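You operate a simulated robot arm through the tools that you are given. There is no shell and no other tool. Be economical: measure what you need, move in short steps, check, and stop when the job is done.

You run a simulated two-armed robot. Do the job below in one go: nothing can be reset, and whatever is moved stays where it is left.

Task
Take the lid off the small white tub and lay it down on the top of the teal bench. Put the yellow labelled float from the top of the green table on top of the black disc there and the red labelled float on the top of the ratchet bench. Take the white small net from the top of the green table and put it on the top shelf of the yellow rack. Put the blue tarp from the second shelf from the bottom of the yellow rack on the top shelf of the yellow rack. Open the net ends drawer. Do these in any order. Set down upright: labelled float, small net.

It is judged by the outcome, as a careful person would: the job done as asked, and still so three seconds after it is handed in. It fails if anything else is knocked over, pushed out of place, dropped, spilled or broken. A push-on lid holds only when it is set on centred and level and pressed home; a screw cap is set on level and turned clockwise until tight.

Robot
Two 7-joint arms with fingered hands on one trunk, on a base that drives. Base frame: it is fixed to the floor where the robot stands at the start and does not move with it; the origin is under the middle of the robot, x ahead of it, y to its left, z up; the surface under the hand at the start is at about z = 78. Lengths are in cm, angles in rad, forces in N, time in s.
The left shoulder is at the start at [3, 12.1, 98.8], the right one opposite. With the tool pointing down near the work surface each hand reaches from about 28 to 70 cm from the robot's upright axis, wherever it stands, measured 20 degrees to its own side. Places, roughly: disc (10x10x3 cm) [-50, -380, 80]; labelled float [0, -375, 75]; net ends drawer [-1050, 80, 70]; small net [-125, -375, 75]; small white tub (9x9x12 cm) [50, -20, 80]; tarp [-200, -525, 75]; top of the ratchet bench [-60, -180, 80]; top shelf of the yellow rack [-160, -520, 140]. Payload 4 kg a hand.
The TCP of each hand is the grasp point between the finger pads, 1.9 cm short of the fingertips. In the tool frame z runs along the fingers and y along their closing line. Largest opening 12 cm; the body of the gripper starts 5.3 cm behind the TCP. The gripper is a hand of 3 fingers: y runs from the thumb to the fingers, the wrist lies at [0, 0, -21.9] in the tool frame.
Orientation is told as [roll, pitch, yaw] about the base's x, y, z axes, in that order, counted from this pose: with the fingers straight down and closing along the base's y, the tool's x points along the base's -x, its y along +y and its z along -z.

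Tools
- The arms move only by the tool step_arm. It takes "left_steps", "right_steps" or both (then of equal length, played together; a hand with none holds still); each is a list of rows, each a list of 2 entries, a list of its own where there are three numbers: the shift along the base's x, y, z in cm, then the turn, a rotation vector about the base's x, y, z in rad. In form: [[[tx, ty, tz], [wx, wy, wz]], ...]. A call has 1 to 12 rows; each row shifts and turns the commanded pose from where the row before left it. Rows are played at 5 a second. More than 5 cm and 0.15 rad between two rows, and nothing of the call is played. Where a pose cannot be reached the arm comes as near as it can. A force on the tool above 40 N (or 10 N above the force at the start of the call, whichever is more), or a blocked arm, ends the call early, and 0.2 s more pass. In this call time passes only in rows, and 0.2 s behind the last. It gives the time, the measured TCP pose, the force on the tool (base axes), the opening and the grip force at its end, in the units of the frame above (readings bear some noise), with the torque about the TCP (base axes, N m) and any sound that the robot's microphone picked up.
- Cameras (640 x 400 px; columns grow to the right, rows downward): "scene" is now at [5.76, -1.57, 153.47]; the picture's right is [-0.10, -0.99, 0.00], its down [-0.70, 0.07, -0.71] and it looks along [0.71, -0.07, -0.70] (base axes); focal length 253 px, centre (320, 200). "left" rides on the left gripper at [-6.6, -0.4, -7.9] in its tool frame; the picture's right is [0.05, -1.00, 0.00], its down [0.76, 0.04, -0.64] and it looks along [0.64, 0.03, 0.77] (tool axes); focal length 251 px, centre (320, 200). "right" rides on the right gripper at [6.6, -0.4, -7.9] in its tool frame; the picture's right is [0.05, 1.00, 0.00], its down [-0.76, 0.04, -0.64] and it looks along [-0.64, 0.03, 0.77] (tool axes); focal length 251 px, centre (320, 200). There is no depth. A picture from a camera that has moved, and an enlarged one, comes with that camera's place and axes in the base frame and with its lens. The place of the scene camera against the robot may be out by one fixed shift of up to 1.8 cm in any direction.
- get_image(camera): a new picture of that camera. It takes no simulated time.
- move_column(by): slides the trunk up (or, below 0, down) by that many cm; the arms and the scene camera ride with it, the base frame stays. It gives what a move gives, with no picture.
- steer(legs): drives the robot by 1 to 6 legs, each [ahead, turn to the left] in cm and rad, along the robot's own axes; the way and the turn of a leg run together, so that a leg with both is an arc; at most 150 cm and 3.142 rad a leg. The arms and the cameras ride along, it lands a little off, and it stops where it bumps. It gives what a move gives.
- move_fingers(finger1, finger2, thumb_bend, hand): sets how far each is bent, from 0 (flat) to 1 (curled in); at 0.3 the hand is open as for a grip, at 0.7 the pads meet at the TCP. One left out holds its place. A second passes; each finger stops where it meets its share of the squeeze, and holds until it gets a number again. It is the only way to open and close the hand. It gives what a move gives, with no picture; readings hold the bend of each and the force on the fingers (four entries, about 0 where the hand has none), thumb and palm.
- aim_head(pan, tilt): turns the head with the scene camera to pan (to the left, within 2.094 rad either way) and tilt (down, from -0.506 to 1.204), counted from straight ahead of the robot. It gives what a move gives.
- zoom(camera, box): a new picture of the part [left, top, right, bottom] of that camera's present view, enlarged. It takes no simulated time.
- sign_off(): hands the job in; it is judged then, once.

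Go step by step. Nothing tells you exact positions but the pictures and the camera data: compare them with the known pose of the tool, close in by small moves and look again before you grip or let go. The budget is 165 turns and 130 pictures, counting those below and the enlarged ones. Unless the task says otherwise, let go and move clear before handing in.

The tools are called after "Emit:" as name(argument=value, ...) on one line, values as JSON. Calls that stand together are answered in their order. step_arm: Moves the arms, as the interface text tells. Its arguments: {"type":"object","properties":{"left_steps":{"type":"array","items":{"type":"array"}},"right_steps":{"type":"array","items":{"type":"array"}}},"required":[]} The other tools are called the same way: move_column (by) slides the trunk up or down; move_fingers (finger1, finger2, thumb_bend, hand) moves the fingers one by one; steer (legs) drives the base; aim_head (pan, tilt) turns the head that bears the scene camera; get_image (camera) takes a picture; zoom (camera, box) takes an enlarged picture of a part of a camera's view; sign_off () hands the job in.

At the start:

```text
time: 0.0
left_tcp_pos: [53.4, 23.04, 109.62]
left_tool_rot: [0.001, 0.0, 0.018]
left_contact_force: [-0.3, 0.2, -0.6]
left_torque: [-0.04, 0.0, -0.02]
left_gripper_width: 12.01
left_grip_force: 0.1
left_shape: jaw
left_bend: [0.3, 0.3, 0.3]
left_finger forces: [0.0, 0.0, 0.0, 0.1, 0.1, 0.1]
right_tcp_pos: [55.24, -23.31, 105.45]
right_tool_rot: [0.0, 0.0, 0.017]
right_contact_force: [1.2, -0.4, -0.1]
right_torque: [-0.02, 0.01, 0.01]
right_gripper_width: 11.98
right_grip_force: 0.1
right_shape: jaw
right_bend: [0.3, 0.3, 0.3]
right_finger forces: [0.1, 0.0, 0.1, 0.0, 0.1, 0.0]
trunk travel left (down, up): [-20.0, 34.0]
robot x, y, heading: [0.06, 0.14, 0.002]
head pan, tilt: [-0.103, 0.777]
```

scene: 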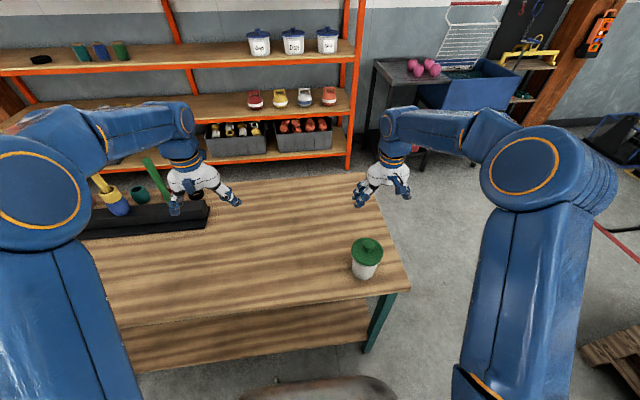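
right: 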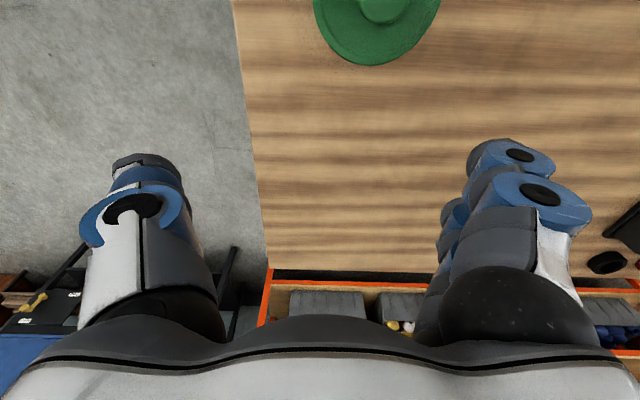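
left: 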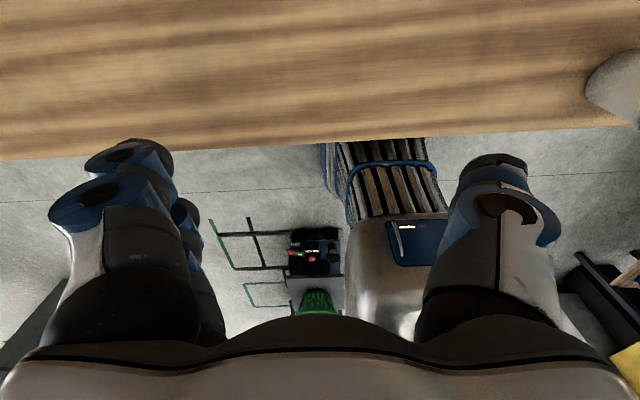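

The small white tub with the green knobbed lid stands on the bench with teal legs, at about [49, -20]. I'll look closer at it first.

Emit:
zoom(camera="scene", box=[300, 200, 430, 300])

Emit:
zoom(camera="scene", box=[200, 0, 640, 200])

```text
4.00 times, centred on (365, 250) of scene
camera zoom: at [5.76, -1.57, 153.47], right [-0.1, -0.99, 0.0], down [-0.7, 0.07, -0.71], along [0.71, -0.07, -0.7], focal length 1012 px, centre (140, 0)
```

zoom: 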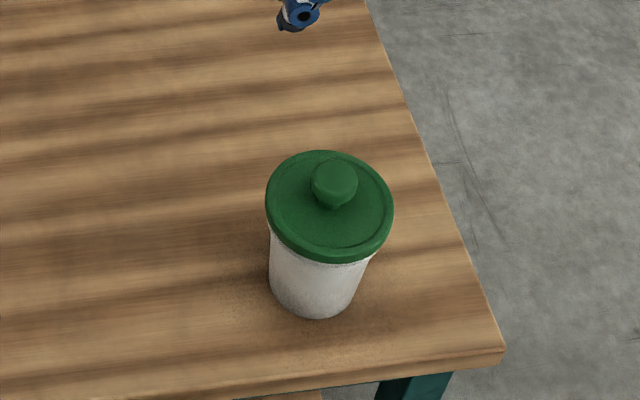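

```text
1.45 times, centred on (420, 100) of scene
camera zoom: at [5.76, -1.57, 153.47], right [-0.1, -0.99, 0.0], down [-0.7, 0.07, -0.71], along [0.71, -0.07, -0.7], focal length 368 px, centre (174, 346)
```

zoom: 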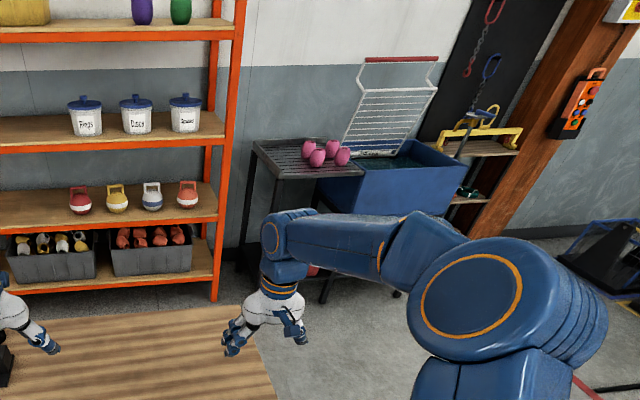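

The lid has a small knob. I'll move the right hand back to view it with the wrist camera.

Emit:
step_arm(right_steps=[[[-4, 1, 1], [0, 0, 0]], [[-4, 1, 1], [0, 0, 0]], [[-4, 1, 1], [0, 0, 0]]])

Emit:
get_image(camera="right")

```text
time: 0.8
left_tcp_pos: [53.23, 23.15, 109.72]
left_tool_rot: [0.0, -0.002, 0.018]
left_contact_force: [-0.1, -0.4, 0.1]
left_torque: [0.03, 0.03, 0.01]
left_gripper_width: 11.96
left_grip_force: 0.0
left_shape: jaw
left_bend: [0.3, 0.3, 0.3]
left_finger forces: [0.0, 0.0, 0.1, 0.0, 0.0, 0.1]
right_tcp_pos: [43.02, -20.24, 108.59]
right_tool_rot: [-0.001, -0.001, 0.017]
right_contact_force: [0.2, -0.4, -0.3]
right_torque: [-0.01, -0.02, -0.01]
right_gripper_width: 12.0
right_grip_force: 0.1
right_shape: jaw
right_bend: [0.3, 0.3, 0.3]
right_finger forces: [0.0, 0.0, 0.0, 0.0, 0.0, 0.1]
trunk travel left (down, up): [-20.0, 34.0]
robot x, y, heading: [0.51, 0.29, -0.002]
head pan, tilt: [-0.103, 0.777]
```

```text
124 pictures are left
camera right: at [36.3, -20.78, 116.52], right [-0.07, 1.0, 0.0], down [0.76, 0.06, 0.64], along [0.64, 0.05, -0.76], focal length 251 px, centre (320, 200)
```

right: 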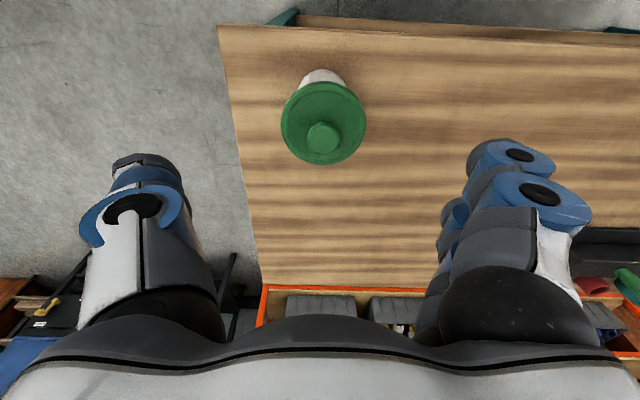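

Knob is at about [48.3, -19.6], z ~92. I'll come down over it.

Emit:
step_arm(right_steps=[[[2.6, 0.3, -3.3], [0, 0, 0]], [[2.6, 0.3, -3.3], [0, 0, 0]], [[0, 0, -3], [0, 0, 0]]])

Emit:
get_image(camera="right")

Emit:
zoom(camera="scene", box=[280, 160, 440, 300])

```text
time: 1.6
left_tcp_pos: [53.39, 23.06, 109.55]
left_tool_rot: [-0.002, -0.001, 0.019]
left_contact_force: [-0.3, -0.2, 1.4]
left_torque: [0.02, 0.0, 0.01]
left_gripper_width: 12.0
left_grip_force: 0.0
left_shape: jaw
left_bend: [0.3, 0.3, 0.3]
left_finger forces: [0.1, 0.0, 0.0, 0.0, 0.1, 0.0]
right_tcp_pos: [48.29, -19.73, 98.92]
right_tool_rot: [0.001, 0.0, 0.018]
right_contact_force: [0.5, -0.2, -0.5]
right_torque: [-0.02, 0.0, 0.01]
right_gripper_width: 12.01
right_grip_force: 0.0
right_shape: jaw
right_bend: [0.3, 0.3, 0.3]
right_finger forces: [0.0, 0.0, 0.1, 0.0, 0.0, 0.0]
trunk travel left (down, up): [-20.0, 34.0]
robot x, y, heading: [0.04, 0.27, 0.005]
head pan, tilt: [-0.103, 0.777]
```

```text
123 pictures are left
camera right: at [41.62, -20.22, 106.78], right [-0.07, 1.0, 0.0], down [0.76, 0.05, 0.64], along [0.64, 0.05, -0.77], focal length 251 px, centre (320, 200)
```

right: 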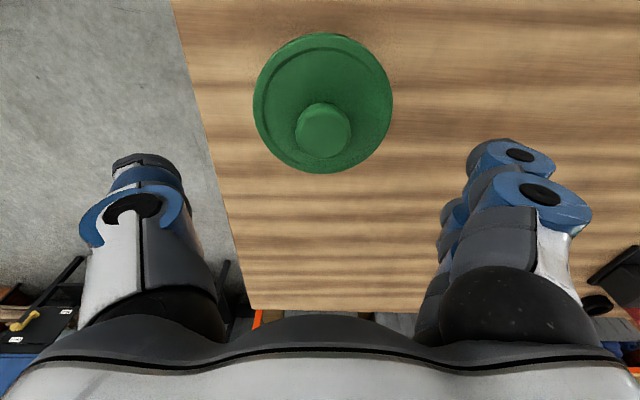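

```text
2.86 times, centred on (360, 230) of scene
camera zoom: at [5.76, -1.59, 153.47], right [-0.1, -0.99, 0.0], down [-0.7, 0.07, -0.71], along [0.71, -0.07, -0.7], focal length 722 px, centre (206, 114)
```

zoom: 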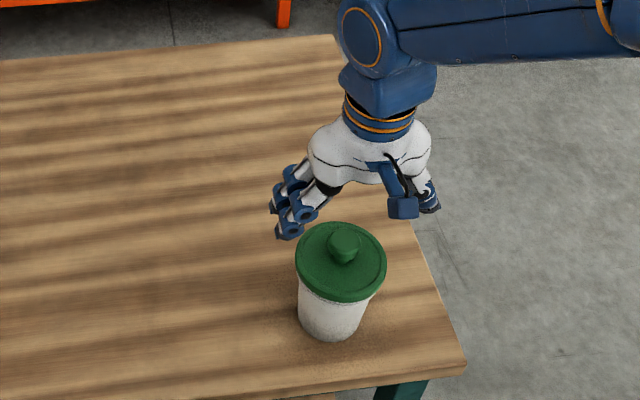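

Triangulating puts the knob near [48.7, -19.4, 91]. I'll move down a few centimetres and check.

Emit:
step_arm(right_steps=[[[0.4, 0.3, -2], [0, 0, 0]], [[0, 0, -2], [0, 0, 0]], [[0, 0, -1.5], [0, 0, 0]]])

Emit:
get_image(camera="right")

Emit:
zoom(camera="scene", box=[310, 190, 410, 290])

```text
time: 2.4
left_tcp_pos: [53.35, 23.02, 109.58]
left_tool_rot: [0.001, 0.001, 0.016]
left_contact_force: [-0.1, 0.3, 0.7]
left_torque: [0.01, -0.01, 0.01]
left_gripper_width: 11.97
left_grip_force: 0.1
left_shape: jaw
left_bend: [0.3, 0.3, 0.3]
left_finger forces: [0.0, 0.0, 0.1, 0.0, 0.0, 0.1]
right_tcp_pos: [48.69, -19.38, 93.49]
right_tool_rot: [0.001, 0.0, 0.017]
right_contact_force: [-0.3, 0.3, 0.1]
right_torque: [0.0, -0.04, 0.02]
right_gripper_width: 12.03
right_grip_force: 0.0
right_shape: jaw
right_bend: [0.3, 0.3, 0.3]
right_finger forces: [0.0, 0.0, 0.1, 0.1, 0.0, 0.0]
trunk travel left (down, up): [-20.0, 34.0]
robot x, y, heading: [-0.03, 0.22, 0.002]
head pan, tilt: [-0.103, 0.777]
```

```text
121 pictures are left
camera right: at [42.04, -19.87, 101.34], right [-0.07, 1.0, 0.0], down [0.76, 0.05, 0.64], along [0.64, 0.05, -0.77], focal length 251 px, centre (320, 200)
```

right: 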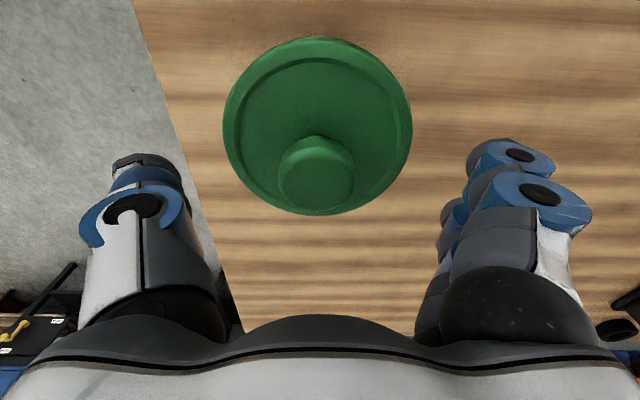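

```text
4.00 times, centred on (360, 240) of scene
camera zoom: at [5.81, -1.57, 153.47], right [-0.1, -0.99, 0.0], down [-0.7, 0.07, -0.71], along [0.71, -0.07, -0.7], focal length 1012 px, centre (160, 40)
```

zoom: 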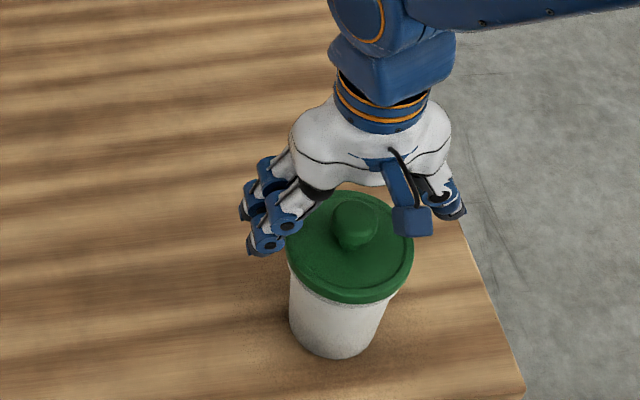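

The knob lies between the fingers at z ~91. I'll lower 1.5 cm and close on it.

Emit:
step_arm(right_steps=[[[0.1, 0, -1.0], [0, 0, 0]], [[0, 0, -0.6], [0, 0, 0]]])

Emit:
move_fingers(hand="right", finger1=0.7, finger2=0.7, thumb_bend=0.7)

Emit:
get_image(camera="right")

```text
time: 3.0
left_tcp_pos: [53.38, 23.1, 109.69]
left_tool_rot: [0.0, 0.002, 0.018]
left_contact_force: [-0.4, -0.4, -0.6]
left_torque: [0.01, -0.02, 0.0]
left_gripper_width: 12.01
left_grip_force: 0.0
left_shape: jaw
left_bend: [0.3, 0.3, 0.3]
left_finger forces: [0.1, 0.1, 0.1, 0.0, 0.1, 0.0]
right_tcp_pos: [48.85, -19.46, 91.88]
right_tool_rot: [0.0, 0.001, 0.02]
right_contact_force: [0.6, 0.0, -0.3]
right_torque: [-0.01, 0.0, -0.02]
right_gripper_width: 11.99
right_grip_force: 0.0
right_shape: jaw
right_bend: [0.3, 0.3, 0.3]
right_finger forces: [0.0, 0.1, 0.0, 0.1, 0.0, 0.0]
trunk travel left (down, up): [-20.0, 34.0]
robot x, y, heading: [0.04, -0.2, 0.002]
head pan, tilt: [-0.103, 0.777]
```

```text
time: 3.9
left_tcp_pos: [53.31, 23.12, 109.59]
left_tool_rot: [-0.001, 0.0, 0.019]
left_contact_force: [-0.4, 0.4, 0.0]
left_torque: [-0.02, 0.0, -0.01]
left_gripper_width: 11.96
left_grip_force: 0.1
left_shape: jaw
left_bend: [0.3, 0.3, 0.3]
left_finger forces: [0.1, 0.0, 0.0, 0.1, 0.1, 0.0]
right_tcp_pos: [49.01, -19.56, 92.32]
right_tool_rot: [-0.003, -0.01, 0.017]
right_contact_force: [-2.4, -4.4, 21.3]
right_torque: [0.05, 0.33, 0.03]
right_gripper_width: 5.38
right_grip_force: 26.6
right_shape: fingers
right_bend: [0.59, 0.65, 0.56]
right_finger forces: [21.7, 5.4, 0.1, 0.1, 26.0, 0.0]
trunk travel left (down, up): [-20.0, 34.0]
robot x, y, heading: [-0.1, 0.05, -0.001]
head pan, tilt: [-0.103, 0.777]
stopped (right hand): the force on the tool passed its limit at 41 N (the readings are from after the stop); the commanded pose is now the measured one
```

```text
119 pictures are left
camera right: at [42.32, -20.03, 100.14], right [-0.07, 1.0, 0.0], down [0.76, 0.05, 0.65], along [0.65, 0.04, -0.76], focal length 251 px, centre (320, 200)
```

right: 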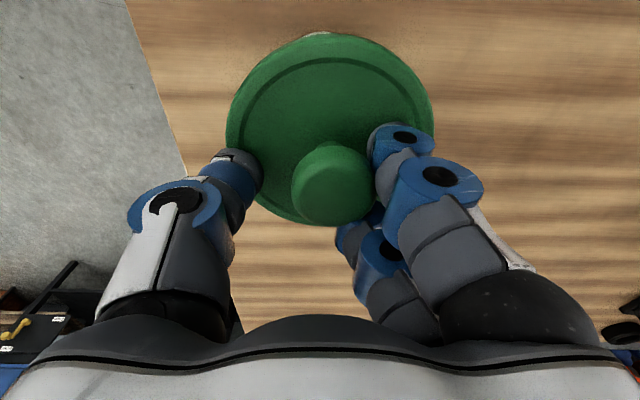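

The fingertips pushed on the lid before meeting the knob, so I open, raise about 1 cm and look again.

Emit:
move_fingers(hand="right", finger1=0.4, finger2=0.4, thumb_bend=0.4)

Emit:
step_arm(right_steps=[[[0, 0, 0.7], [0, 0, 0]]])

Emit:
get_image(camera="right")

Emit:
zoom(camera="scene", box=[310, 190, 410, 290])

```text
time: 4.8
left_tcp_pos: [53.4, 23.14, 109.65]
left_tool_rot: [0.0, 0.001, 0.019]
left_contact_force: [-0.4, 0.3, -0.6]
left_torque: [-0.02, -0.02, 0.01]
left_gripper_width: 11.98
left_grip_force: 0.0
left_shape: jaw
left_bend: [0.3, 0.3, 0.3]
left_finger forces: [0.0, 0.0, 0.0, 0.0, 0.1, 0.0]
right_tcp_pos: [48.93, -19.47, 92.16]
right_tool_rot: [-0.003, -0.006, 0.015]
right_contact_force: [0.7, -0.7, -0.3]
right_torque: [-0.01, 0.0, 0.01]
right_gripper_width: 9.92
right_grip_force: 0.1
right_shape: fingers
right_bend: [0.4, 0.4, 0.4]
right_finger forces: [0.0, 0.0, 0.0, 0.0, 0.0, 0.1]
trunk travel left (down, up): [-20.0, 34.0]
robot x, y, heading: [0.09, 0.29, 0.001]
head pan, tilt: [-0.103, 0.777]
```

```text
time: 5.2
left_tcp_pos: [53.28, 23.0, 109.7]
left_tool_rot: [-0.001, 0.0, 0.019]
left_contact_force: [0.0, 0.5, -0.7]
left_torque: [0.01, -0.01, -0.03]
left_gripper_width: 11.96
left_grip_force: 0.1
left_shape: jaw
left_bend: [0.3, 0.3, 0.3]
left_finger forces: [0.0, 0.0, 0.1, 0.0, 0.1, 0.0]
right_tcp_pos: [48.88, -19.56, 92.91]
right_tool_rot: [-0.001, -0.006, 0.016]
right_contact_force: [0.0, 0.4, 0.7]
right_torque: [-0.04, -0.01, -0.02]
right_gripper_width: 9.92
right_grip_force: 0.0
right_shape: fingers
right_bend: [0.4, 0.4, 0.4]
right_finger forces: [0.0, 0.0, 0.0, 0.0, 0.0, 0.1]
trunk travel left (down, up): [-20.0, 34.0]
robot x, y, heading: [0.24, -0.29, -0.0]
head pan, tilt: [-0.103, 0.777]
```

```text
118 pictures are left
camera right: at [42.28, -19.96, 100.66], right [-0.07, 1.0, 0.0], down [0.76, 0.05, 0.65], along [0.65, 0.04, -0.76], focal length 251 px, centre (320, 200)
```

right: 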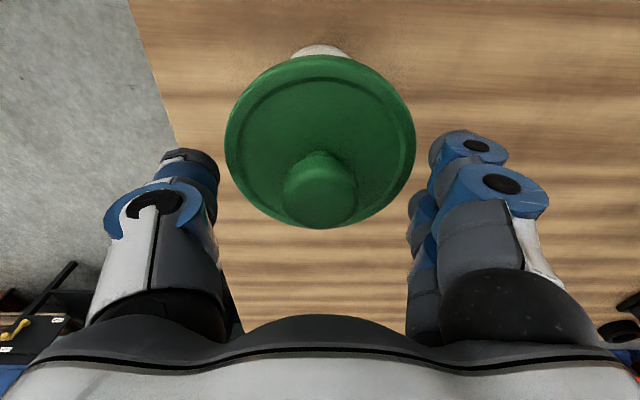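

```text
4.00 times, centred on (360, 240) of scene
camera zoom: at [5.72, -1.57, 153.48], right [-0.1, -0.99, 0.0], down [-0.7, 0.07, -0.71], along [0.71, -0.07, -0.7], focal length 1012 px, centre (160, 40)
```

zoom: 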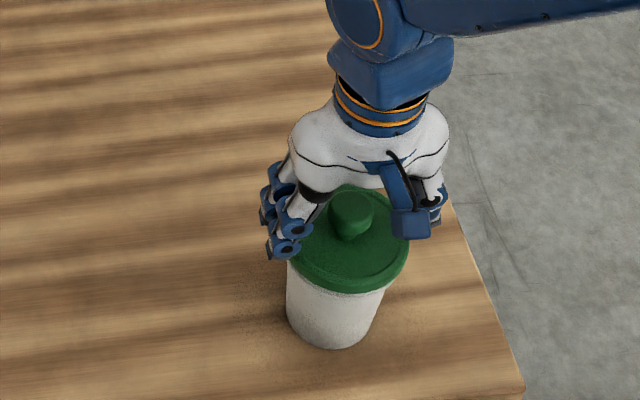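

Knob is centred near [49.3, -19.5]; I close at TCP z ≈ 92.8.

Emit:
step_arm(right_steps=[[[0.4, 0, 0], [0, 0, 0]]])

Emit:
move_fingers(hand="right", finger1=0.68, finger2=0.68, thumb_bend=0.68)

Emit:
get_image(camera="right")

```text
time: 5.7
left_tcp_pos: [53.31, 23.04, 109.62]
left_tool_rot: [0.001, -0.002, 0.016]
left_contact_force: [0.6, 0.0, 0.3]
left_torque: [-0.02, 0.02, 0.01]
left_gripper_width: 12.0
left_grip_force: 0.0
left_shape: jaw
left_bend: [0.3, 0.3, 0.3]
left_finger forces: [0.0, 0.0, 0.0, 0.0, 0.0, 0.1]
right_tcp_pos: [49.36, -19.52, 92.93]
right_tool_rot: [0.0, -0.005, 0.017]
right_contact_force: [0.1, -0.2, 0.4]
right_torque: [0.0, 0.01, 0.02]
right_gripper_width: 9.9
right_grip_force: 0.1
right_shape: fingers
right_bend: [0.4, 0.4, 0.4]
right_finger forces: [0.0, 0.1, 0.1, 0.0, 0.0, 0.0]
trunk travel left (down, up): [-20.0, 34.0]
robot x, y, heading: [-0.09, -0.31, 0.003]
head pan, tilt: [-0.103, 0.777]
```

```text
time: 6.7
left_tcp_pos: [53.34, 23.12, 109.57]
left_tool_rot: [0.001, 0.002, 0.017]
left_contact_force: [0.6, -0.3, -0.7]
left_torque: [0.0, 0.0, -0.01]
left_gripper_width: 12.01
left_grip_force: 0.0
left_shape: jaw
left_bend: [0.3, 0.3, 0.3]
left_finger forces: [0.0, 0.0, 0.1, 0.0, 0.1, 0.1]
right_tcp_pos: [49.33, -19.49, 92.9]
right_tool_rot: [0.0, -0.004, 0.016]
right_contact_force: [-0.1, 0.4, -0.3]
right_torque: [0.02, 0.03, 0.03]
right_gripper_width: 3.22
right_grip_force: 11.3
right_shape: fingers
right_bend: [0.63, 0.64, 0.61]
right_finger forces: [5.4, 4.9, 0.1, 0.1, 11.8, 0.0]
trunk travel left (down, up): [-20.0, 34.0]
robot x, y, heading: [-0.13, 0.28, -0.005]
head pan, tilt: [-0.103, 0.777]
```

```text
116 pictures are left
camera right: at [42.69, -19.97, 100.66], right [-0.07, 1.0, 0.0], down [0.76, 0.05, 0.65], along [0.65, 0.04, -0.76], focal length 251 px, centre (320, 200)
```

right: 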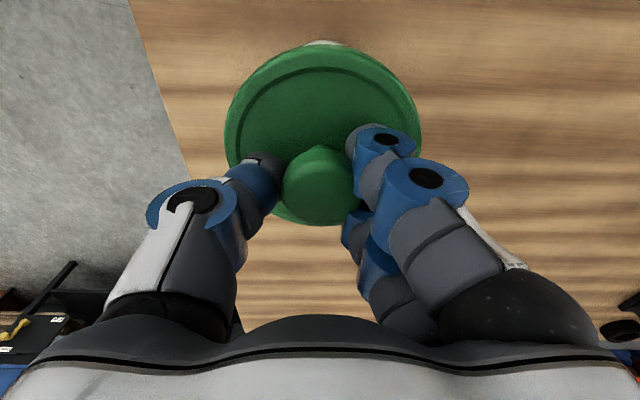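

Clean grip on the knob. I squeeze tighter and try a small lift.

Emit:
move_fingers(hand="right", finger1=0.8, finger2=0.8, thumb_bend=0.8)

Emit:
step_arm(right_steps=[[[0, 0, 0.3], [0, 0, 0]], [[0, 0, 0.3], [0, 0, 0]]])

Emit:
zoom(camera="scene", box=[310, 190, 410, 290])

```text
time: 7.7
left_tcp_pos: [53.45, 23.13, 109.59]
left_tool_rot: [0.0, -0.001, 0.018]
left_contact_force: [-0.6, -0.1, -0.2]
left_torque: [-0.04, -0.01, -0.01]
left_gripper_width: 11.98
left_grip_force: 0.0
left_shape: jaw
left_bend: [0.3, 0.3, 0.3]
left_finger forces: [0.0, 0.1, 0.1, 0.0, 0.1, 0.0]
right_tcp_pos: [49.4, -19.66, 92.83]
right_tool_rot: [-0.002, -0.005, 0.017]
right_contact_force: [-0.5, -0.2, 0.5]
right_torque: [0.0, 0.01, -0.04]
right_gripper_width: 3.03
right_grip_force: 22.9
right_shape: fingers
right_bend: [0.63, 0.64, 0.64]
right_finger forces: [10.7, 10.5, 0.0, 0.0, 24.5, 0.0]
trunk travel left (down, up): [-20.0, 34.0]
robot x, y, heading: [0.07, 0.06, 0.001]
head pan, tilt: [-0.103, 0.777]
```

```text
time: 8.2
left_tcp_pos: [53.31, 23.09, 109.61]
left_tool_rot: [0.001, 0.0, 0.016]
left_contact_force: [0.3, -0.2, -0.1]
left_torque: [-0.04, -0.01, 0.0]
left_gripper_width: 12.01
left_grip_force: 0.0
left_shape: jaw
left_bend: [0.3, 0.3, 0.3]
left_finger forces: [0.0, 0.0, 0.0, 0.0, 0.0, 0.1]
right_tcp_pos: [49.31, -19.42, 93.41]
right_tool_rot: [-0.001, -0.006, 0.019]
right_contact_force: [0.0, -1.1, -0.7]
right_torque: [-0.01, 0.01, -0.01]
right_gripper_width: 3.03
right_grip_force: 22.3
right_shape: fingers
right_bend: [0.63, 0.64, 0.64]
right_finger forces: [10.7, 10.4, 0.0, 0.0, 24.6, 0.1]
trunk travel left (down, up): [-20.0, 34.0]
robot x, y, heading: [-0.16, 0.38, 0.001]
head pan, tilt: [-0.103, 0.777]
```

```text
4.00 times, centred on (360, 240) of scene
camera zoom: at [5.76, -1.57, 153.47], right [-0.1, -0.99, 0.0], down [-0.7, 0.07, -0.71], along [0.71, -0.07, -0.7], focal length 1012 px, centre (160, 40)
```

zoom: 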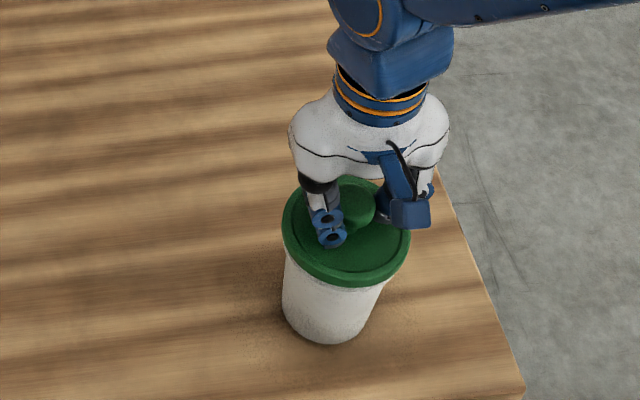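

Little force so far. I raise a bit more and see whether the lid parts from the tub.

Emit:
step_arm(right_steps=[[[0, 0, 0.5], [0, 0, 0]], [[0, 0, 0.5], [0, 0, 0]], [[0, 0, 0.5], [0, 0, 0]]])

Emit:
zoom(camera="scene", box=[310, 190, 410, 290])

```text
time: 9.1
left_tcp_pos: [53.35, 23.11, 109.66]
left_tool_rot: [0.001, -0.001, 0.018]
left_contact_force: [0.1, 0.4, -0.1]
left_torque: [0.0, -0.03, 0.03]
left_gripper_width: 11.98
left_grip_force: 0.1
left_shape: jaw
left_bend: [0.3, 0.3, 0.3]
left_finger forces: [0.0, 0.0, 0.1, 0.0, 0.1, 0.0]
right_tcp_pos: [49.33, -19.46, 94.93]
right_tool_rot: [-0.002, -0.006, 0.018]
right_contact_force: [0.6, 0.4, -0.5]
right_torque: [0.0, -0.02, 0.0]
right_gripper_width: 3.04
right_grip_force: 22.6
right_shape: fingers
right_bend: [0.63, 0.64, 0.64]
right_finger forces: [10.6, 10.2, 0.0, 0.1, 24.4, 0.0]
trunk travel left (down, up): [-20.0, 34.0]
robot x, y, heading: [-0.04, 0.03, -0.0]
head pan, tilt: [-0.103, 0.777]
```

```text
4.00 times, centred on (360, 240) of scene
camera zoom: at [5.75, -1.57, 153.48], right [-0.1, -0.99, 0.0], down [-0.7, 0.07, -0.71], along [0.71, -0.07, -0.7], focal length 1012 px, centre (160, 40)
```

zoom: 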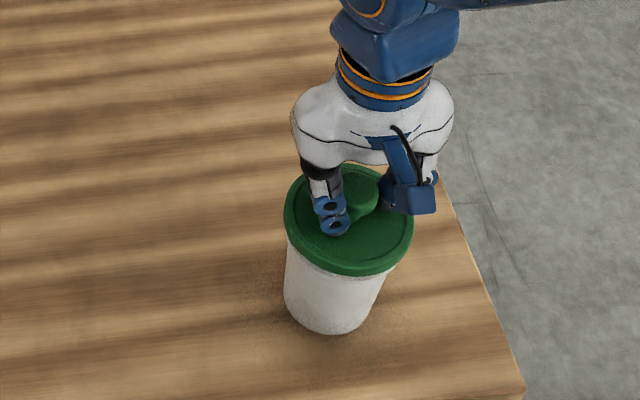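

The tub comes up with the lid, so it must be held. I set the tub back down and start turning the left hand to grip its body from the side.

Emit:
step_arm(right_steps=[[[0, 0, -0.5], [0, 0, 0]], [[0, 0, -0.5], [0, 0, 0]], [[0, 0, -0.5], [0, 0, 0]], [[0, 0, -0.3], [0, 0, 0]], [[0, 0, -0.15], [0, 0, 0]], [[0, 0, 0], [0, 0, 0]], [[0, 0, 0], [0, 0, 0]], [[0, 0, 0], [0, 0, 0]]], left_steps=[[[-1.4, -2, 0], [0, 0, -0.131]], [[-1.4, -2, 0], [0, 0, -0.131]], [[-1.4, -2, 0], [0, 0, -0.131]], [[-1.4, -2, 0], [0, 0, -0.131]], [[-1.4, -2, 0], [0, 0, -0.131]], [[-1.4, -2, 0], [0, 0, -0.131]], [[-1.4, -2, 0], [0, 0, -0.131]], [[-1.4, -2, 0], [0, 0, -0.131]]])

Emit:
step_arm(left_steps=[[[0, 0, -0.5], [-0.124, -0.071, 0]], [[0, 0, -0.5], [-0.124, -0.071, 0]], [[0, 0, -0.5], [-0.124, -0.071, 0]], [[0, 0, -0.5], [-0.124, -0.071, 0]], [[0, 0, -0.5], [-0.124, -0.071, 0]], [[0, 0, -0.5], [-0.124, -0.071, 0]], [[0, 0, -0.5], [-0.124, -0.071, 0]], [[0, 0, -0.5], [-0.124, -0.071, 0]], [[0, 0, -0.5], [-0.124, -0.071, 0]], [[0, 0, -0.5], [-0.124, -0.071, 0]], [[0, 0, -0.5], [-0.124, -0.071, 0]]])

Emit:
get_image(camera="scene")

Emit:
get_image(camera="left")

```text
time: 10.8
left_tcp_pos: [42.04, 7.05, 109.66]
left_tool_rot: [-0.001, 0.0, -1.037]
left_contact_force: [0.7, -0.2, 0.2]
left_torque: [-0.03, 0.03, 0.0]
left_gripper_width: 11.99
left_grip_force: 0.0
left_shape: jaw
left_bend: [0.3, 0.3, 0.3]
left_finger forces: [0.0, 0.1, 0.0, 0.0, 0.0, 0.1]
right_tcp_pos: [49.26, -19.52, 92.97]
right_tool_rot: [-0.002, -0.006, 0.015]
right_contact_force: [-0.7, 0.7, -0.5]
right_torque: [0.01, 0.03, -0.01]
right_gripper_width: 3.03
right_grip_force: 23.1
right_shape: fingers
right_bend: [0.63, 0.64, 0.64]
right_finger forces: [10.7, 10.4, 0.1, 0.1, 24.4, 0.0]
trunk travel left (down, up): [-20.0, 34.0]
robot x, y, heading: [0.5, 0.21, -0.001]
head pan, tilt: [-0.103, 0.777]
```

```text
time: 13.2
left_tcp_pos: [42.18, 7.11, 104.16]
left_tool_rot: [-1.67, -1.552, 0.622]
left_contact_force: [-0.7, 0.2, 0.5]
left_torque: [-0.01, -0.02, 0.01]
left_gripper_width: 12.0
left_grip_force: 0.1
left_shape: jaw
left_bend: [0.3, 0.3, 0.3]
left_finger forces: [0.0, 0.0, 0.1, 0.1, 0.0, 0.0]
right_tcp_pos: [49.34, -19.52, 92.94]
right_tool_rot: [-0.003, -0.005, 0.016]
right_contact_force: [0.3, 0.0, -0.1]
right_torque: [0.01, -0.03, 0.03]
right_gripper_width: 3.02
right_grip_force: 22.6
right_shape: fingers
right_bend: [0.63, 0.64, 0.64]
right_finger forces: [10.8, 10.2, 0.0, 0.0, 24.4, 0.0]
trunk travel left (down, up): [-20.0, 34.0]
robot x, y, heading: [-0.07, 0.22, -0.003]
head pan, tilt: [-0.103, 0.777]
```

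```text
113 pictures are left
camera scene: at [5.83, -1.52, 153.47], right [-0.1, -0.99, 0.0], down [-0.7, 0.07, -0.71], along [0.71, -0.07, -0.7], focal length 253 px, centre (320, 200)
```

scene: 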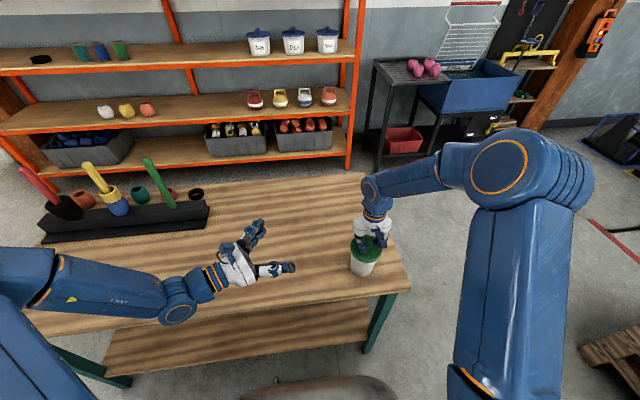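

```text
112 pictures are left
camera left: at [38.03, 13.89, 110.72], right [-0.87, -0.5, -0.04], down [-0.3, 0.57, -0.77], along [0.4, -0.65, -0.64], focal length 251 px, centre (320, 200)
```

left: 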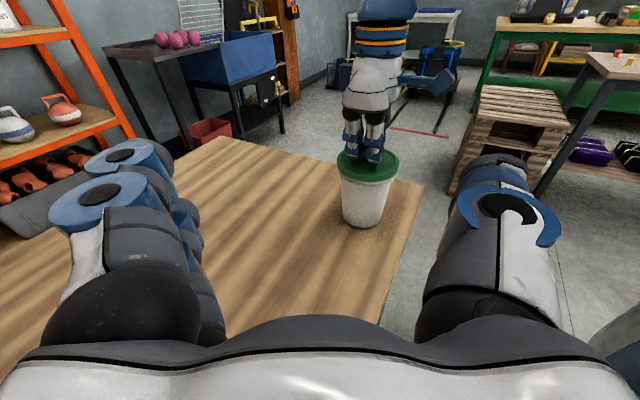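

The left camera shows the tub well; its body centre is about [48.8, -19.5], z 78–88. I move the left hand to a standoff at z ≈ 84.5.

Emit:
step_arm(left_steps=[[[0, -2.4, -3.3], [0, 0, 0]], [[0, -2.4, -3.3], [0, 0, 0]], [[0, -2.4, -3.3], [0, 0, 0]], [[0, -2.4, -3.3], [0, 0, 0]], [[0, -2.4, -3.3], [0, 0, 0]], [[0, -2.4, -3.1], [0, 0, 0]]])

Emit:
get_image(camera="left")

Emit:
get_image(camera="scene")

```text
time: 14.7
left_tcp_pos: [42.26, -7.46, 84.51]
left_tool_rot: [-1.542, -1.551, 0.492]
left_contact_force: [-0.9, -0.3, -0.4]
left_torque: [-0.01, -0.01, -0.01]
left_gripper_width: 11.97
left_grip_force: 0.0
left_shape: jaw
left_bend: [0.3, 0.3, 0.3]
left_finger forces: [0.0, 0.0, 0.0, 0.0, 0.0, 0.1]
right_tcp_pos: [49.4, -19.54, 92.93]
right_tool_rot: [-0.002, -0.005, 0.016]
right_contact_force: [0.3, -0.5, -1.1]
right_torque: [0.03, 0.0, -0.01]
right_gripper_width: 3.02
right_grip_force: 22.6
right_shape: fingers
right_bend: [0.63, 0.64, 0.64]
right_finger forces: [10.7, 10.3, 0.0, 0.0, 24.3, 0.0]
trunk travel left (down, up): [-20.0, 34.0]
robot x, y, heading: [0.04, 0.36, 0.001]
head pan, tilt: [-0.103, 0.777]
```

```text
111 pictures are left
camera left: at [38.03, -0.65, 91.11], right [-0.87, -0.5, -0.04], down [-0.3, 0.57, -0.76], along [0.4, -0.65, -0.64], focal length 251 px, centre (320, 200)
```

left: 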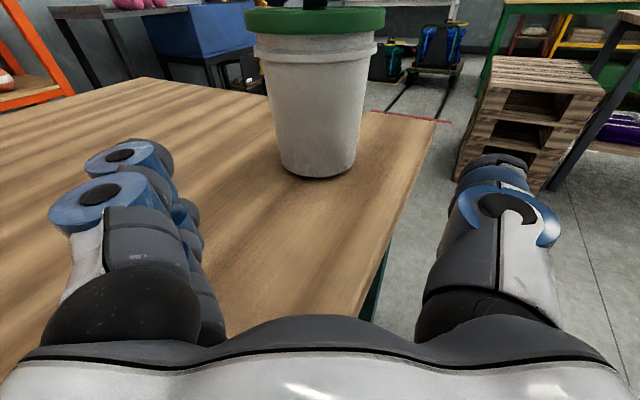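

```text
110 pictures are left
camera scene: at [5.79, -1.62, 153.47], right [-0.1, -0.99, 0.0], down [-0.7, 0.07, -0.71], along [0.71, -0.07, -0.7], focal length 253 px, centre (320, 200)
```

scene: 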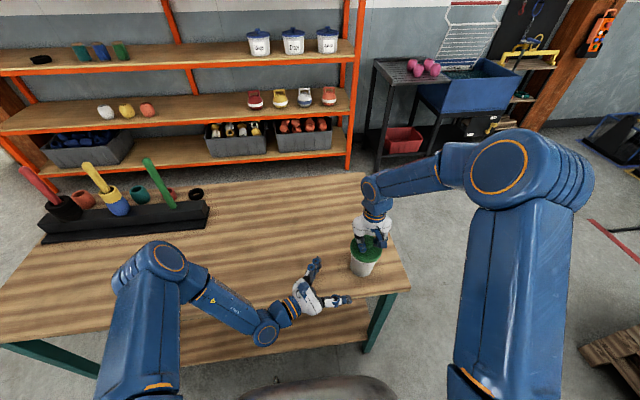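

The tub is centred between the left fingers' line. I advance 14 cm along the hand's axis.

Emit:
step_arm(left_steps=[[[1.75, -3.03, 0], [0, 0, 0]], [[1.75, -3.03, 0], [0, 0, 0]], [[1.75, -3.03, 0], [0, 0, 0]], [[1.0, -1.73, 0], [0, 0, 0]], [[0.7, -1.2, 0], [0, 0, 0]]])

Emit:
get_image(camera="left")

Emit:
zoom(camera="scene", box=[280, 190, 440, 290])

```text
time: 15.8
left_tcp_pos: [49.08, -19.38, 84.51]
left_tool_rot: [-1.559, -1.55, 0.51]
left_contact_force: [-0.8, 1.2, -0.4]
left_torque: [0.01, 0.0, -0.01]
left_gripper_width: 11.98
left_grip_force: 0.1
left_shape: jaw
left_bend: [0.3, 0.3, 0.3]
left_finger forces: [0.1, 0.0, 0.1, 0.0, 0.0, 0.0]
right_tcp_pos: [49.31, -19.6, 92.97]
right_tool_rot: [-0.003, -0.005, 0.017]
right_contact_force: [-0.5, 0.0, -1.1]
right_torque: [-0.01, 0.05, 0.01]
right_gripper_width: 2.97
right_grip_force: 22.7
right_shape: fingers
right_bend: [0.63, 0.64, 0.64]
right_finger forces: [10.7, 10.2, 0.0, 0.1, 24.3, 0.1]
trunk travel left (down, up): [-20.0, 34.0]
robot x, y, heading: [0.17, -0.23, 0.001]
head pan, tilt: [-0.103, 0.777]
```

```text
109 pictures are left
camera left: at [44.94, -12.66, 91.18], right [-0.87, -0.5, -0.03], down [-0.3, 0.57, -0.76], along [0.4, -0.65, -0.64], focal length 251 px, centre (320, 200)
```

left: 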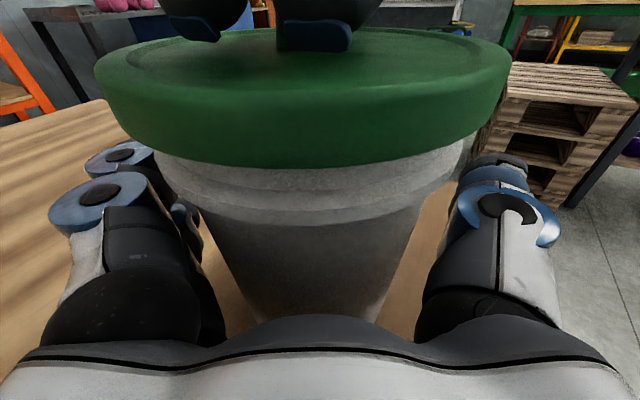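

```text
4.00 times, centred on (360, 240) of scene
camera zoom: at [5.78, -1.62, 153.47], right [-0.1, -0.99, 0.0], down [-0.7, 0.07, -0.71], along [0.71, -0.07, -0.7], focal length 1012 px, centre (160, 40)
```

zoom: 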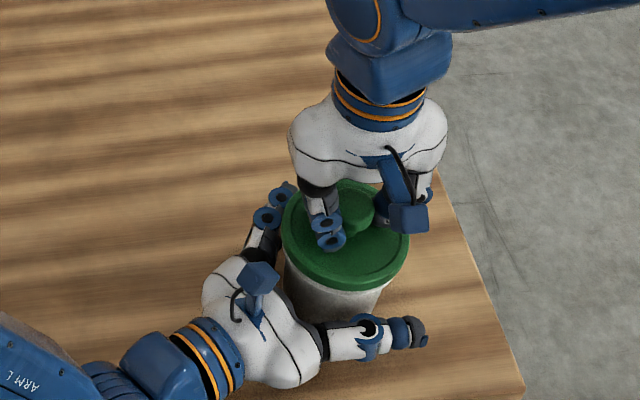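

The tub sits between the left fingers; I close them gently.

Emit:
move_fingers(hand="left", finger1=0.56, finger2=0.56, thumb_bend=0.56)

Emit:
get_image(camera="left")

```text
time: 16.9
left_tcp_pos: [49.03, -19.38, 84.55]
left_tool_rot: [-1.571, -1.55, 0.521]
left_contact_force: [0.6, -0.4, -1.1]
left_torque: [0.0, -0.05, 0.04]
left_gripper_width: 8.91
left_grip_force: 27.7
left_shape: fingers
left_bend: [0.45, 0.46, 0.48]
left_finger forces: [13.8, 14.1, 0.1, 0.1, 28.4, 0.0]
right_tcp_pos: [49.41, -19.42, 92.98]
right_tool_rot: [-0.001, -0.006, 0.016]
right_contact_force: [-0.4, -0.1, 0.3]
right_torque: [-0.01, 0.02, -0.03]
right_gripper_width: 2.97
right_grip_force: 22.1
right_shape: fingers
right_bend: [0.63, 0.64, 0.65]
right_finger forces: [10.8, 10.3, 0.1, 0.1, 24.0, 0.0]
trunk travel left (down, up): [-20.0, 34.0]
robot x, y, heading: [-0.23, 0.26, 0.001]
head pan, tilt: [-0.103, 0.777]
heard: snap
```

```text
107 pictures are left
camera left: at [44.92, -12.61, 91.18], right [-0.87, -0.5, -0.03], down [-0.3, 0.57, -0.77], along [0.4, -0.65, -0.64], focal length 251 px, centre (320, 200)
```

left: 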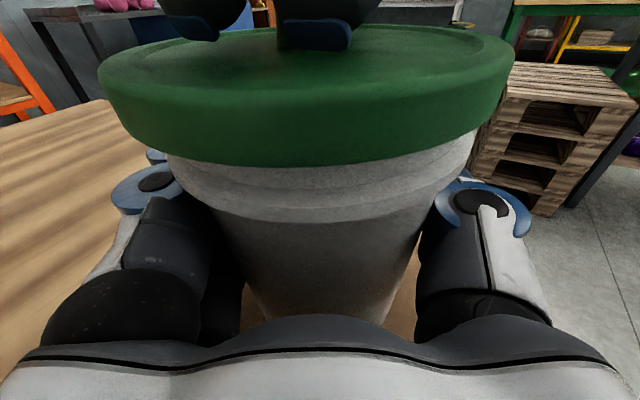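

I heard a snap (push-on lid). With both grips firm, I pull the lid up while the left holds still.

Emit:
step_arm(right_steps=[[[0, 0, 0.3], [0, 0, 0]], [[0, 0, 0.3], [0, 0, 0]], [[0, 0, 0.3], [0, 0, 0]], [[0, 0, 0.3], [0, 0, 0]], [[0, 0, 0.3], [0, 0, 0]], [[0, 0, 0.5], [0, 0, 0]]])

Emit:
get_image(camera="left")

```text
time: 18.2
left_tcp_pos: [49.13, -19.31, 84.63]
left_tool_rot: [-1.58, -1.551, 0.529]
left_contact_force: [-0.6, 0.3, -0.3]
left_torque: [0.02, -0.01, -0.02]
left_gripper_width: 8.9
left_grip_force: 28.2
left_shape: fingers
left_bend: [0.45, 0.46, 0.48]
left_finger forces: [13.8, 14.0, 0.0, 0.0, 28.4, 0.0]
right_tcp_pos: [49.42, -19.39, 95.05]
right_tool_rot: [-0.002, -0.006, 0.015]
right_contact_force: [-0.4, 0.4, 0.0]
right_torque: [-0.01, 0.0, 0.02]
right_gripper_width: 2.98
right_grip_force: 22.2
right_shape: fingers
right_bend: [0.63, 0.64, 0.65]
right_finger forces: [10.9, 10.1, 0.0, 0.0, 24.2, 0.1]
trunk travel left (down, up): [-20.0, 34.0]
robot x, y, heading: [0.02, -0.49, 0.004]
head pan, tilt: [-0.103, 0.777]
```

```text
106 pictures are left
camera left: at [44.91, -12.61, 91.19], right [-0.87, -0.5, -0.03], down [-0.3, 0.57, -0.77], along [0.4, -0.65, -0.64], focal length 251 px, centre (320, 200)
```

left: 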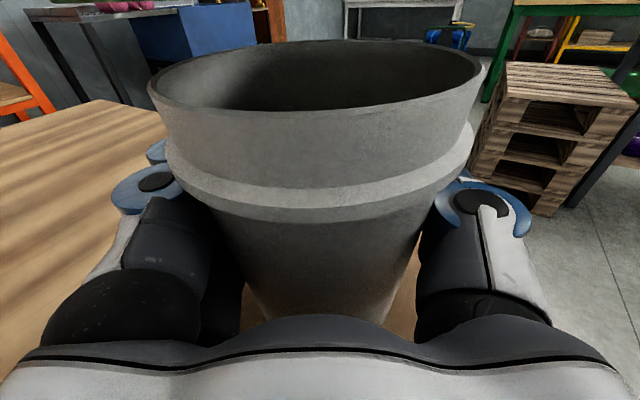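

The lid is off. I release the tub with the left hand and draw it back, lifting the lid higher.

Emit:
move_fingers(hand="left", finger1=0.3, finger2=0.3, thumb_bend=0.3)

Emit:
step_arm(left_steps=[[[-1.0, 1.73, 0], [0, 0, 0]], [[-1.5, 2.6, 0], [0, 0, 0]], [[-1.75, 3.03, 0], [0, 0, 0]], [[-1.75, 3.03, 0], [0, 0, 0]], [[-1.0, 1.73, 2], [0, 0, 0]], [[0, 1.73, 3], [0, 0, 0]], [[0, 1.73, 3], [0, 0, 0]]], right_steps=[[[0, 0, 1.5], [0, 0, 0]], [[0, 0, 2], [0, 0, 0]], [[0, 0, 2], [0, 0, 0]], [[2, 2, 0], [0, 0, 0]], [[3, 4, 0], [0, 0, 0]], [[3, 4, 0], [0, 0, 0]], [[3, 4, 0], [0, 0, 0]]])

Emit:
get_image(camera="scene")

```text
time: 19.2
left_tcp_pos: [49.11, -19.37, 84.49]
left_tool_rot: [-1.58, -1.552, 0.531]
left_contact_force: [-0.6, 0.1, 0.3]
left_torque: [-0.02, -0.01, 0.04]
left_gripper_width: 12.78
left_grip_force: 0.0
left_shape: fingers
left_bend: [0.3, 0.3, 0.3]
left_finger forces: [0.0, 0.0, 0.0, 0.1, 0.0, 0.0]
right_tcp_pos: [49.39, -19.4, 94.93]
right_tool_rot: [-0.001, -0.005, 0.016]
right_contact_force: [-0.2, -0.2, -1.3]
right_torque: [0.02, 0.01, 0.0]
right_gripper_width: 3.01
right_grip_force: 23.2
right_shape: fingers
right_bend: [0.63, 0.64, 0.65]
right_finger forces: [10.9, 10.2, 0.0, 0.0, 24.2, 0.1]
trunk travel left (down, up): [-20.0, 34.0]
robot x, y, heading: [0.02, 0.14, -0.003]
head pan, tilt: [-0.103, 0.777]
```

```text
time: 20.9
left_tcp_pos: [42.0, -3.57, 92.46]
left_tool_rot: [-1.599, -1.55, 0.549]
left_contact_force: [0.0, 0.0, 0.4]
left_torque: [0.02, -0.02, 0.01]
left_gripper_width: 12.81
left_grip_force: 0.0
left_shape: fingers
left_bend: [0.3, 0.3, 0.3]
left_finger forces: [0.0, 0.0, 0.0, 0.0, 0.0, 0.1]
right_tcp_pos: [60.51, -5.32, 100.47]
right_tool_rot: [-0.002, -0.004, 0.015]
right_contact_force: [0.0, 1.4, -0.4]
right_torque: [-0.01, 0.03, 0.0]
right_gripper_width: 2.97
right_grip_force: 22.0
right_shape: fingers
right_bend: [0.63, 0.64, 0.65]
right_finger forces: [10.6, 9.8, 0.0, 0.0, 23.5, 0.0]
trunk travel left (down, up): [-20.0, 34.0]
robot x, y, heading: [-0.11, 0.33, 0.001]
head pan, tilt: [-0.103, 0.777]
```

```text
105 pictures are left
camera scene: at [5.8, -1.42, 153.47], right [-0.1, -0.99, 0.0], down [-0.7, 0.07, -0.71], along [0.71, -0.07, -0.7], focal length 253 px, centre (320, 200)
```

scene: 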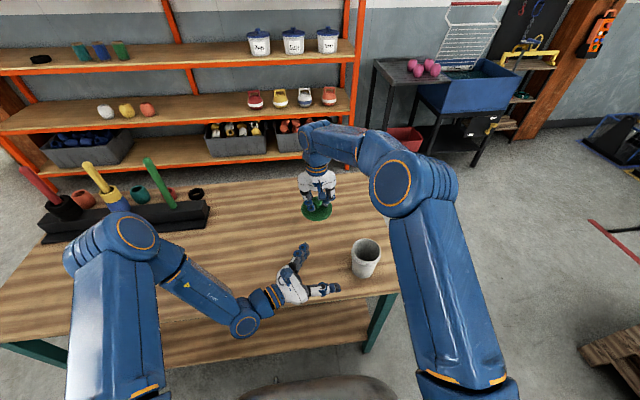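

Tub open and standing. I lower the lid to the bench at about [60, -5], watching force near z ≈ 84.

Emit:
step_arm(right_steps=[[[0, 0, -4], [0, 0, 0]], [[0, 0, -4], [0, 0, 0]], [[0, 0, -4], [0, 0, 0]], [[0, 0, -3], [0, 0, 0]], [[0, 0, -0.7], [0, 0, 0]], [[0, 0, -0.5], [0, 0, 0]]])

Emit:
zoom(camera="scene", box=[260, 150, 380, 250])

```text
time: 22.2
left_tcp_pos: [42.24, -3.67, 92.53]
left_tool_rot: [-1.575, -1.552, 0.526]
left_contact_force: [0.4, -0.4, 0.3]
left_torque: [0.0, 0.01, -0.02]
left_gripper_width: 12.79
left_grip_force: 0.0
left_shape: fingers
left_bend: [0.3, 0.3, 0.3]
left_finger forces: [0.0, 0.1, 0.1, 0.0, 0.0, 0.0]
right_tcp_pos: [60.37, -5.54, 84.23]
right_tool_rot: [-0.002, -0.005, 0.016]
right_contact_force: [-0.2, -0.3, -0.9]
right_torque: [0.0, 0.01, 0.01]
right_gripper_width: 2.98
right_grip_force: 21.7
right_shape: fingers
right_bend: [0.63, 0.64, 0.65]
right_finger forces: [10.7, 9.6, 0.1, 0.0, 23.2, 0.1]
trunk travel left (down, up): [-20.0, 34.0]
robot x, y, heading: [-0.14, 0.04, 0.001]
head pan, tilt: [-0.103, 0.777]
```

```text
4.00 times, centred on (320, 200) of scene
camera zoom: at [5.78, -1.58, 153.47], right [-0.1, -0.99, 0.0], down [-0.7, 0.07, -0.71], along [0.71, -0.07, -0.7], focal length 1012 px, centre (320, 200)
```

zoom: 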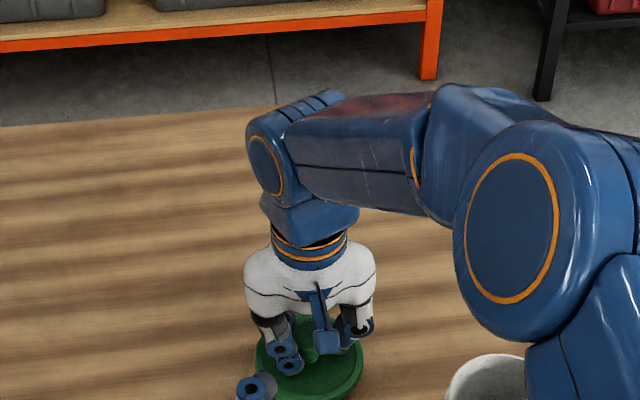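

Emit:
step_arm(right_steps=[[[0, 0, -0.3], [0, 0, 0]], [[0, 0, -0.2], [0, 0, 0]]])

Emit:
get_image(camera="right")

```text
time: 22.9
left_tcp_pos: [42.13, -3.79, 92.37]
left_tool_rot: [-1.58, -1.553, 0.531]
left_contact_force: [-0.7, -0.5, 0.0]
left_torque: [-0.04, -0.01, 0.0]
left_gripper_width: 12.8
left_grip_force: 0.2
left_shape: fingers
left_bend: [0.3, 0.3, 0.3]
left_finger forces: [0.0, 0.0, 0.1, 0.0, 0.0, 0.0]
right_tcp_pos: [60.34, -5.54, 83.78]
right_tool_rot: [-0.002, -0.005, 0.015]
right_contact_force: [-0.3, 0.6, -0.4]
right_torque: [0.0, 0.01, 0.01]
right_gripper_width: 2.98
right_grip_force: 21.9
right_shape: fingers
right_bend: [0.63, 0.64, 0.65]
right_finger forces: [10.6, 9.7, 0.0, 0.0, 23.2, 0.0]
trunk travel left (down, up): [-20.0, 34.0]
robot x, y, heading: [0.1, -0.04, -0.001]
head pan, tilt: [-0.103, 0.777]
```

```text
103 pictures are left
camera right: at [53.7, -5.94, 91.6], right [-0.07, 1.0, 0.0], down [0.76, 0.05, 0.65], along [0.65, 0.04, -0.76], focal length 251 px, centre (320, 200)
```

right: 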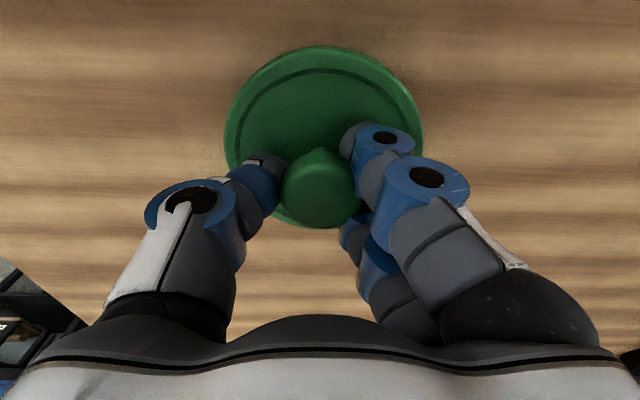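

Emit:
step_arm(right_steps=[[[0, 0, -0.2], [0, 0, 0]], [[0, 0, -0.2], [0, 0, 0]]])

```text
time: 23.4
left_tcp_pos: [41.93, -3.79, 92.59]
left_tool_rot: [-1.58, -1.553, 0.528]
left_contact_force: [0.0, 0.2, -0.2]
left_torque: [0.0, 0.01, 0.03]
left_gripper_width: 12.78
left_grip_force: 0.1
left_shape: fingers
left_bend: [0.3, 0.3, 0.3]
left_finger forces: [0.0, 0.2, 0.0, 0.1, 0.1, 0.0]
right_tcp_pos: [60.49, -5.58, 83.29]
right_tool_rot: [-0.002, -0.005, 0.016]
right_contact_force: [-0.3, 0.2, -0.4]
right_torque: [-0.01, -0.02, 0.0]
right_gripper_width: 2.93
right_grip_force: 21.9
right_shape: fingers
right_bend: [0.63, 0.64, 0.65]
right_finger forces: [10.7, 9.6, 0.0, 0.1, 23.2, 0.0]
trunk travel left (down, up): [-20.0, 34.0]
robot x, y, heading: [-0.12, 0.06, 0.0]
head pan, tilt: [-0.103, 0.777]
```

No touch yet; a little lower still.

Emit:
step_arm(right_steps=[[[0, 0, -0.2], [0, 0, 0]], [[0, 0, -0.2], [0, 0, 0]]])

Emit:
zoom(camera="left", box=[0, 0, 320, 200])

```text
time: 24.1
left_tcp_pos: [42.06, -3.76, 92.44]
left_tool_rot: [-1.581, -1.552, 0.529]
left_contact_force: [0.0, 1.1, -0.3]
left_torque: [0.01, 0.02, 0.01]
left_gripper_width: 12.8
left_grip_force: 0.1
left_shape: fingers
left_bend: [0.3, 0.3, 0.3]
left_finger forces: [0.1, 0.1, 0.1, 0.0, 0.0, 0.0]
right_tcp_pos: [60.37, -5.48, 82.99]
right_tool_rot: [-0.001, -0.005, 0.016]
right_contact_force: [0.2, 0.1, -0.4]
right_torque: [0.01, 0.04, -0.01]
right_gripper_width: 2.97
right_grip_force: 22.0
right_shape: fingers
right_bend: [0.63, 0.64, 0.65]
right_finger forces: [10.7, 9.6, 0.1, 0.0, 23.1, 0.0]
trunk travel left (down, up): [-20.0, 34.0]
robot x, y, heading: [-0.24, 0.18, -0.003]
head pan, tilt: [-0.103, 0.777]
```

```text
2.00 times, centred on (160, 100) of left
camera zoom: at [37.89, 2.98, 99.14], right [-0.87, -0.5, -0.03], down [-0.3, 0.57, -0.77], along [0.4, -0.65, -0.64], focal length 503 px, centre (640, 400)
```

zoom: 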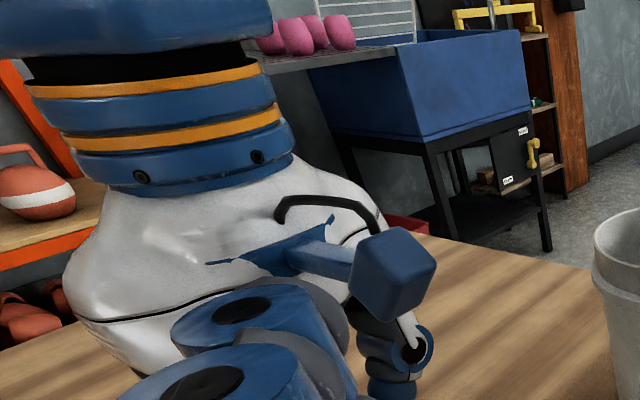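

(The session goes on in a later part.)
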